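You operate a simulated robot arm through the tools that you are given. There is no shell and no other tool. Be economical: measure what you need, move in short steps, check, and stop when the job is done.

Carry out the task below with a simulated robot arm. There is one attempt and no reset: what you move stays moved.

TASK
Turn the bar dial to 10 bar.
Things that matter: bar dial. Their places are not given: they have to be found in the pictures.

It is judged by the outcome, as a careful person would: the job done as asked, and still so three seconds after it is handed in. It fails if anything else is knocked over, pushed out of place, dropped, spilled or broken.

THE ROBOT
A 7-joint arm with a two-finger parallel gripper, fixed in place. Base frame: the origin is at the foot of the arm, x ahead of it, y to its left, z up. Lengths are in mm, angles in rad, forces in N, time in s.
Its first joint turns from -1.152 to 1.152 rad. Payload 1.57 kg.
Tool frame: the origin (TCP) lies between the finger pads and is the grasp point; the fingertips stand 30 mm ahead of it; z points along the fingers, y is the line along which they close. The gripper opens to 110 mm. The fingers are 24 mm wide and 12 mm thick; the gripper's body (48 by 112 mm) begins 78 mm behind the TCP.
Orientation is told as [roll, pitch, yaw] about the base's x, y, z axes, in that order, counted from this pose: with the fingers straight down and closing along the base's y, the tool's x points along the base's -x, its y along +y and its z along -z.

THE INTERFACE
- The arm moves only by the tool step_arm. Its argument "series" is text: rows parted by semicolons, each of 6 numbers parted by spaces: the shift along the base's x, y, z in units of 500 mm (1.0 is 500 mm), then the turn, a rotation vector about the base's x, y, z in units of 60 degrees (1.0 is 60 degrees). In form: x y z wx wy wz; .... A call has 1 to 20 rows; each row is the pose to reach, as a shift and turn from the pose commanded when the call began. "claw" is the closure, from 0 (fully open) to 1 (shut), set as the call begins (left out, the last holds). A call with a number of a shift or a turn outside -1 to 1 is refused whole. A row lasts 0.2 s, in which the tool goes at most 50 mm and 0.15 rad; a call with a longer step from one row to the next is refused whole, and so is a gripper value outside its range. A pose out of reach is approached as far as the arm can. The call stops where the force on the tool passes 40 N (or 10 N more than at its start, if that is more) or the arm is blocked; 0.2 s more then pass. The fingers move at their own pace (about 108 mm/s each) and stop on an object; they squeeze with about 43 N. The grip force told is the motor's: it shows also when the fingers shut on nothing. Time passes only in rows, and 0.2 s behind the last, so rows that repeat a pose let the fingers close. It gives the time, the measured TCP pose, the force on the tool (base axes), the opening and the grip force at its end, in the units of the frame above (readings bear some noise).
- Cameras (640 x 400 px; columns grow to the right, rows downward): "scene" is fixed at [153.6, -379.3, 1418.2]; the picture's right is [0.88, -0.48, 0.00], its down [-0.21, -0.38, -0.90] and it looks along [0.44, 0.79, -0.43] (base axes); focal length 310 px, centre (320, 200). "wrist" rides on the gripper at [-36, 0, -80] in the tool frame; the picture's right is [0.00, -1.00, 0.00], its down [0.97, 0.00, -0.24] and it looks along [0.24, 0.00, 0.97] (tool axes); focal length 218 px, centre (320, 200).
- capture(camera): a new picture of that camera. No time passes.
- measure_at(camera, pixels): for up to 12 pixels [column, row] of the newest picture of that camera ("zoom" is the newest enlarged one), the place [x, y, z] in the base frame of the surface seen there, good to about 2 mm. No time passes.
- close_up(camera, box): a new picture of the part [left, top, right, bottom] of that camera's present view, enlarged. No time passes.
- finish_job(): hands the job in; it is judged then, once.

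Work in short steps. Measure before you move; look again where a grasp or a placing could have gone wrong, and mend it. You have 60 turns and 30 pictures in all, the two below and enlarged ones among them. Open the gripper and draw the arm clear of the work before you hand the job in, unless the task says otherwise; then end with one line.

The tools are called after ">>>" as a command line: name --argument value ..., lists and objects as JSON in quotes. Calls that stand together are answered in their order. step_arm: Moves the arm, as the interface text tells. Its arguments: {"type":"object","properties":{"series":{"type":"string"},"claw":{"type":"number"}},"required":["series"]} The other tools are called the same way: capture (camera) takes a picture; measure_at (camera, pixels) gives the place of the surface under pixels of a picture; close_up (camera, box) takes an enlarged picture of a part of a camera's view; finish_job () hands the job in.

At the start:

```text
clock: 0.0
tool_pos: [451.7, 168.2, 1164.2]
orientation: [0.0, 0.001, 0.001]
ft_force: [0.8, 0.2, 0.1]
grip_width: 110.1
finger_force: 0.1
```

scene: 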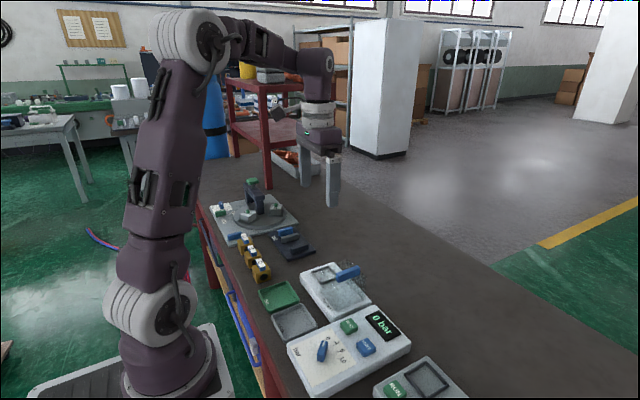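
wrist: 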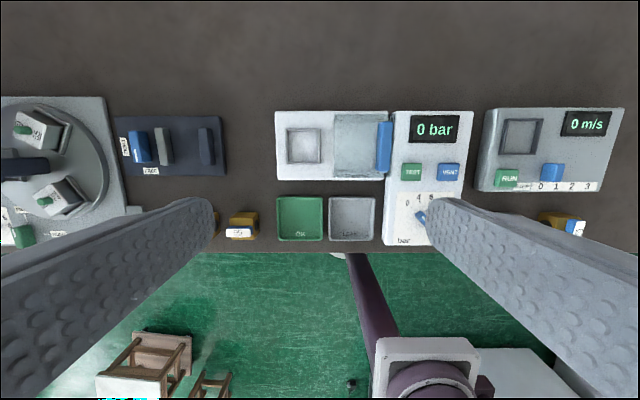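

The bar dial is the blue knob at about (322,350) in the scene picture. I'll enlarge it.

>>> close_up --camera "scene" --box '[280, 300, 420, 398]'

>>> close_up --camera "wrist" --box '[370, 100, 480, 255]'

```text
4.08 times, centred on (350, 349) of scene
```

zoom: 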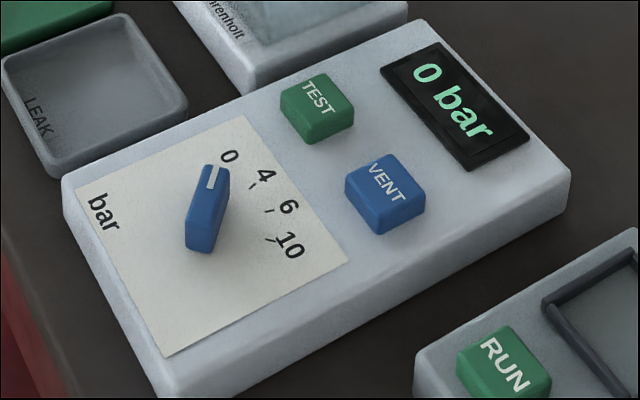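

```text
2.58 times, centred on (425, 178) of wrist
```

zoom: 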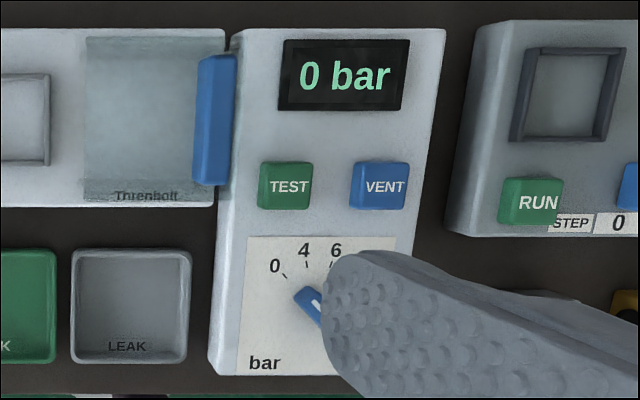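

I'll zoom in tighter on the knob and measure the knob and the marks.

>>> close_up --camera "scene" --box '[304, 324, 364, 362]'

```text
10.53 times, centred on (334, 343) of scene
```

zoom: 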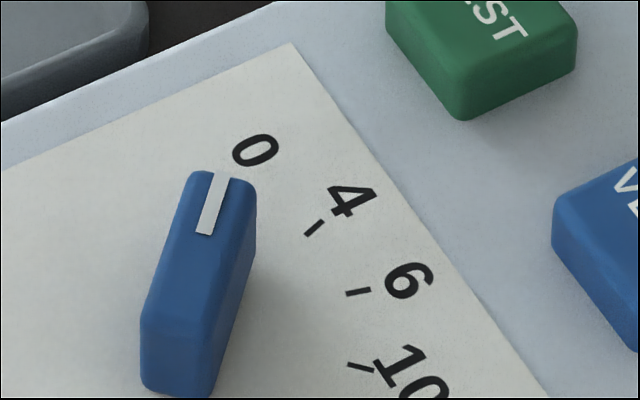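

>>> measure_at --camera "zoom" --pixels '[[220, 178], [204, 230], [190, 180], [250, 190], [150, 318], [210, 335], [314, 228], [358, 292], [360, 367], [400, 375], [205, 395], [240, 310]]'

```text
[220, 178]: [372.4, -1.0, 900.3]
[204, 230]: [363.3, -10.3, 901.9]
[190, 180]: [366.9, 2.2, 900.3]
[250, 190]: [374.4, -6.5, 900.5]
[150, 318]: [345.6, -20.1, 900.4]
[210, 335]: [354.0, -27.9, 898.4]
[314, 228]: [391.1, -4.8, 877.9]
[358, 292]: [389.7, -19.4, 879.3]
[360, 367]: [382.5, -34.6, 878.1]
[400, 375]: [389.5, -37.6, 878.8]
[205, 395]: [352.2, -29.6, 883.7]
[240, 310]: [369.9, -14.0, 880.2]
```

The knob's centre is at about (360,-13), its top is at z≈900 and the panel at z≈878. It points at 46.5° now, and the 10 mark lies near -44°. I'll go above it with yaw +46.5° and the fingers partly closed.

>>> step_arm --series "-0.0229 -0.0453 -0.0385 0 0 0.0969; -0.0458 -0.0907 -0.077 0 0 0.1938; -0.0686 -0.136 -0.1155 0 0 0.2906; -0.0915 -0.1813 -0.154 0 0 0.3875; -0.1144 -0.2266 -0.1925 0 0 0.4844; -0.1373 -0.272 -0.231 0 0 0.5813; -0.16 -0.3173 -0.2695 0 0 0.678; -0.183 -0.3626 -0.308 0 0 0.775; -0.183 -0.3626 -0.308 0 0 0.775" --claw 0.6

>>> capture --camera "wrist"

>>> close_up --camera "scene" --box '[280, 290, 420, 378]'

```text
clock: 2.0
tool_pos: [358.8, -13.8, 1009.2]
orientation: [0.0, 0.001, 0.813]
ft_force: [0.1, 0.4, 0.8]
grip_width: 43.9
finger_force: 0.0
```

```text
24 pictures are left
```

wrist: 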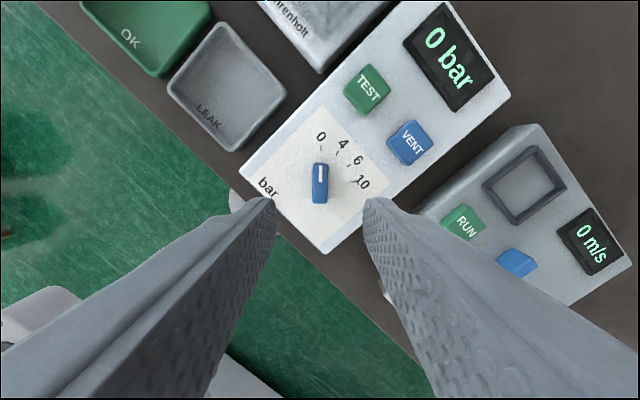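

```text
4.55 times, centred on (350, 334) of scene
```

zoom: 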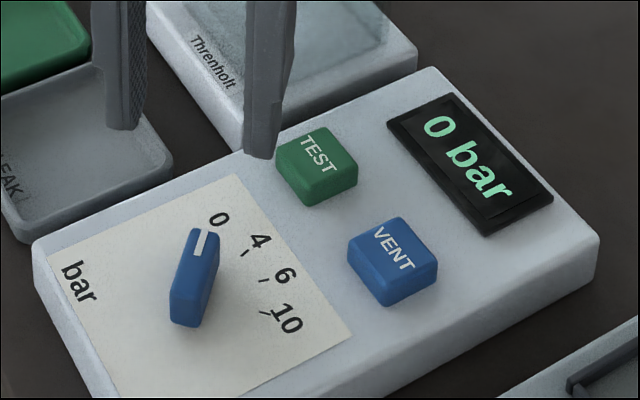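

The knob sits centred at column 320 in the wrist view. I'll zoom in there for exact tick geometry.

>>> close_up --camera "wrist" --box '[280, 125, 390, 215]'

```text
4.44 times, centred on (335, 170) of wrist
```

zoom: 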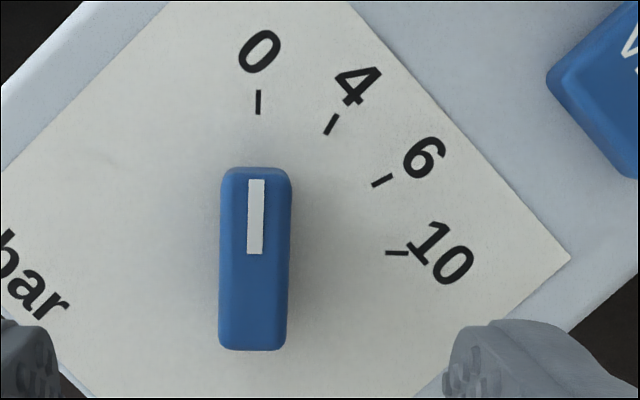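

>>> measure_at --camera "zoom" --pixels '[[258, 92], [258, 113], [337, 116], [325, 133], [391, 176], [373, 186], [408, 253], [387, 253], [226, 175], [286, 175], [224, 342], [282, 342]]'

```text
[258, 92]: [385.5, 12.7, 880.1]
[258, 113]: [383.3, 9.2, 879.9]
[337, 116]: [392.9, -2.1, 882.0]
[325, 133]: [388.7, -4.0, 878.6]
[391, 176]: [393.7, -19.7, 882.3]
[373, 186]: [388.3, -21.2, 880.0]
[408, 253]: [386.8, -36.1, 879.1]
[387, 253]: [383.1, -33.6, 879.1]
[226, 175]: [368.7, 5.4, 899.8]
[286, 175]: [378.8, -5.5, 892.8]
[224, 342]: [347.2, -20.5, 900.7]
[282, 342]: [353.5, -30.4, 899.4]
```

The ticks are at 30° steps, 45/15/-15/-45°, so the turn is -90°. I'll descend to TCP z≈914, with tips about 4 mm above the panel.

>>> step_arm --series "0.002 0.001 -0.06 0 0 0; 0.003 0.001 -0.12 0 0 0; 0.003 0.001 -0.16 0 0 0; 0.003 0.001 -0.19 0 0 0; 0.003 0.001 -0.19 0 0 0"

>>> close_up --camera "scene" --box '[280, 290, 420, 378]'

```text
clock: 3.2
tool_pos: [360.4, -13.9, 913.6]
orientation: [0.0, -0.001, 0.813]
ft_force: [0.3, -0.6, -0.4]
grip_width: 44.0
finger_force: 0.1
```

```text
4.55 times, centred on (350, 334) of scene
```

zoom: 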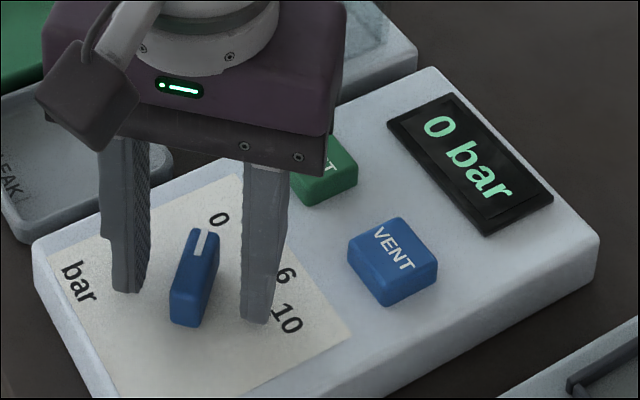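

The fingers straddle the knob, so I'll close on it.

>>> step_arm --series "0.001 0.002 0 0 0 0; 0.001 0.002 0 0 0 0; 0.001 0.002 0 0 0 0; 0.001 0.002 0 0 0 0" --claw 1

```text
clock: 4.2
tool_pos: [361.8, -13.6, 913.8]
orientation: [0.001, 0.0, 0.812]
ft_force: [1.0, -11.8, -19.6]
grip_width: 13.9
finger_force: 30.4
```

The grip is on the knob at 13.9 mm. I'll turn -30° first and check.

>>> step_arm --series "0 0 0 0 0 -0.1; 0 0 0 0 0 -0.2; 0 0 0 0 0 -0.3; 0 0 0 0 0 -0.4; 0 0 0 0 0 -0.5; 0 0 0 0 0 -0.5"

>>> close_up --camera "scene" --box '[280, 290, 420, 378]'

```text
clock: 5.6
tool_pos: [361.8, -12.2, 915.9]
orientation: [0.001, 0.001, 0.287]
ft_force: [-4.2, -21.8, -13.2]
grip_width: 13.9
finger_force: 29.9
```

```text
4.55 times, centred on (350, 334) of scene
```

zoom: 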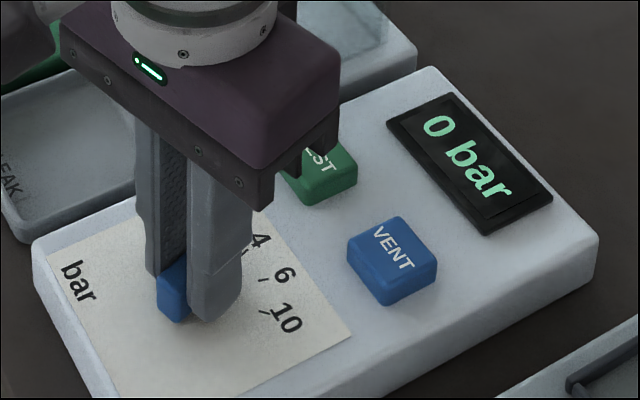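

The knob turns with the gripper. There is a -y side load of about 20 N, so I'll ease 2 mm toward -y and go on turning.

>>> step_arm --series "0 -0.004 0 0 0 0; 0 -0.004 0 0 0 -0.1; 0 -0.004 0 0 0 -0.2; 0 -0.004 0 0 0 -0.3; 0 -0.004 0 0 0 -0.4; 0 -0.004 0 0 0 -0.5; 0 -0.004 0 0 0 -0.5"

```text
clock: 7.3
tool_pos: [361.7, -12.4, 915.4]
orientation: [0.002, 0.001, -0.235]
ft_force: [-0.6, 10.8, 3.9]
grip_width: 13.9
finger_force: 30.1
stopped in row 7: the force on the tool passed its limit (the readings are from after the stop); the commanded pose is now the measured one
```

The force limit tripped briefly at the end, but the readings are now low. I'll look before going on.

>>> close_up --camera "scene" --box '[280, 290, 420, 378]'

>>> capture --camera "wrist"

```text
4.55 times, centred on (350, 334) of scene
```

zoom: 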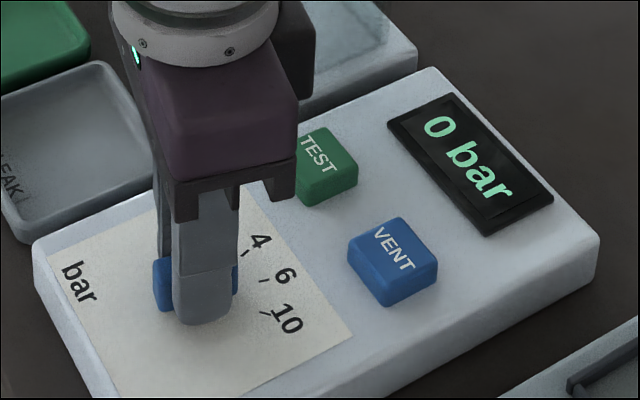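

```text
18 pictures are left
```

wrist: 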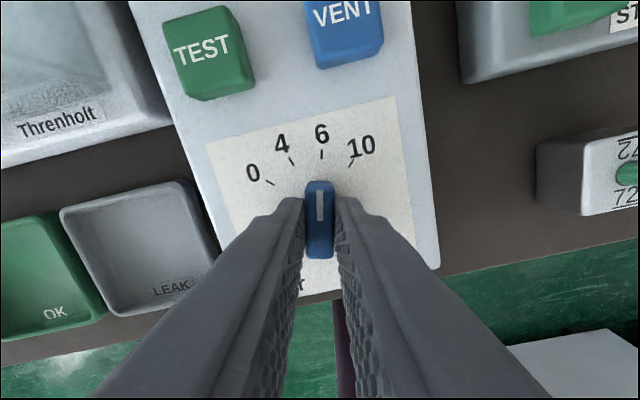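

The knob is now pointing at 6. I'll turn a further ~30° to 10.

>>> step_arm --series "0 0 0 0 0 -0.08; 0 0 0 0 0 -0.16; 0 0 0 0 0 -0.24; 0 0 0 0 0 -0.32; 0 0 0 0 0 -0.4; 0 0 0 0 0 -0.47; 0 0 0 0 0 -0.515; 0 0 0 0 0 -0.515"

>>> capture --camera "wrist"

```text
clock: 9.1
tool_pos: [361.5, -10.8, 915.5]
orientation: [0.0, 0.001, -0.776]
ft_force: [-0.8, 24.2, 11.0]
grip_width: 14.0
finger_force: 30.3
```

```text
17 pictures are left
```

wrist: 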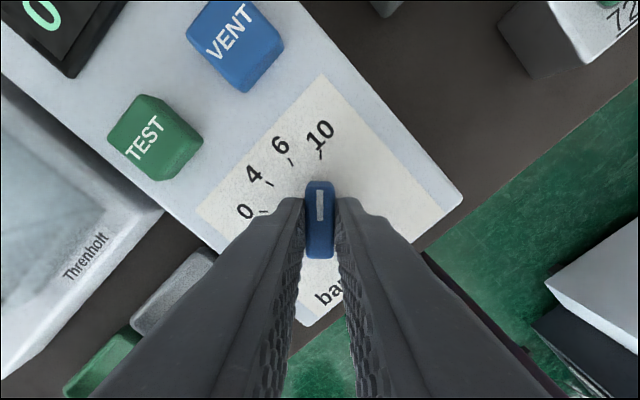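

The knob points at 10. I'll release it, opening only to about 44 mm, and then rise.

>>> step_arm --series "0 0.003 0 0 0 0; 0 0.003 0 0 0 0; 0 0.003 0 0 0 0; 0 0.003 0 0 0 0" --claw 0.6

>>> step_arm --series "0 0 0.04 0 0 0; 0 0 0.1 0 0 0; 0 0 0.18 0 0 0; 0 0 0.24 0 0 0; 0 0 0.24 0 0 0"

>>> close_up --camera "wrist" --box '[265, 125, 375, 215]'

>>> close_up --camera "scene" --box '[280, 290, 420, 378]'

```text
clock: 10.1
tool_pos: [361.2, -11.9, 915.9]
orientation: [0.002, 0.0, -0.775]
ft_force: [-0.1, -0.8, -0.5]
grip_width: 44.0
finger_force: 0.1
```

```text
clock: 11.3
tool_pos: [361.2, -11.7, 1035.6]
orientation: [0.002, 0.0, -0.777]
ft_force: [0.4, 0.8, 0.9]
grip_width: 43.8
finger_force: 0.1
```

```text
4.44 times, centred on (320, 170) of wrist
```

zoom: 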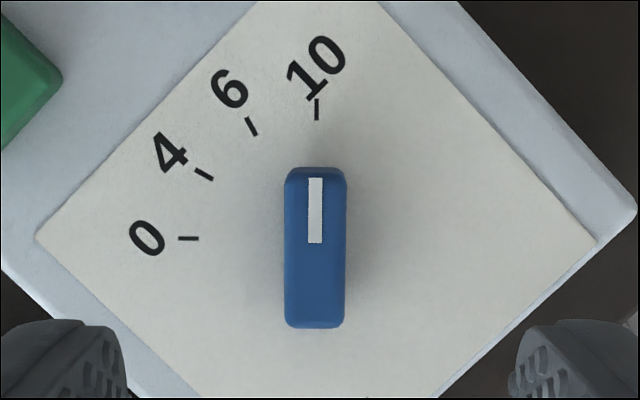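

```text
4.55 times, centred on (350, 334) of scene
```

zoom: 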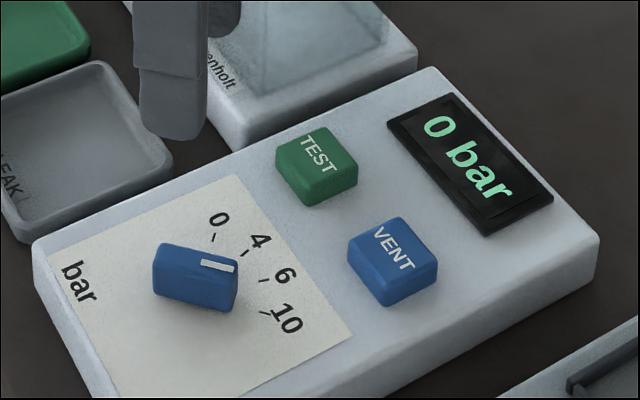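

The dial points squarely at the 10 tick. The display still reads 0 bar, presumably until TEST is pressed, and the task doesn't ask for that. I'll open fully and draw clear.

>>> step_arm --series "0 0 0.08 0 0 0; 0 0 0.16 0 0 0; 0 0 0.24 0 0 0; 0 0 0.24 0 0 0" --claw 0

>>> capture --camera "scene"

```text
clock: 12.3
tool_pos: [361.6, -8.4, 1156.7]
orientation: [0.002, 0.001, -0.775]
ft_force: [-0.5, 0.2, 0.2]
grip_width: 110.0
finger_force: 0.0
```

```text
14 pictures are left
```

scene: 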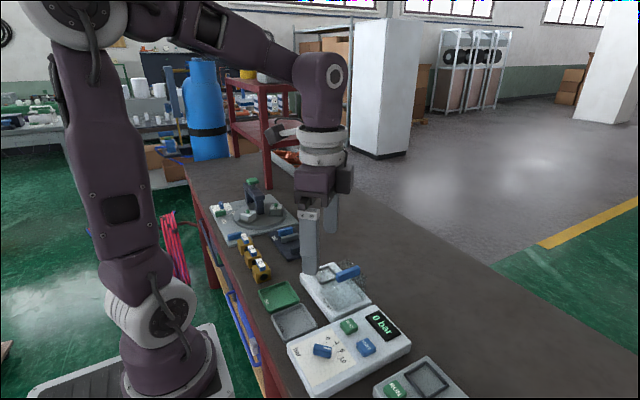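

The dial is set, nothing else has moved and the arm is clear, so I'm handing the job in.

>>> finish_job

```text
The job is handed in.
```

The bar dial now points at the 10 bar mark, and nothing else was moved. The panel's display still reads 0 bar; I didn't press TEST, since the task only asked for the dial.
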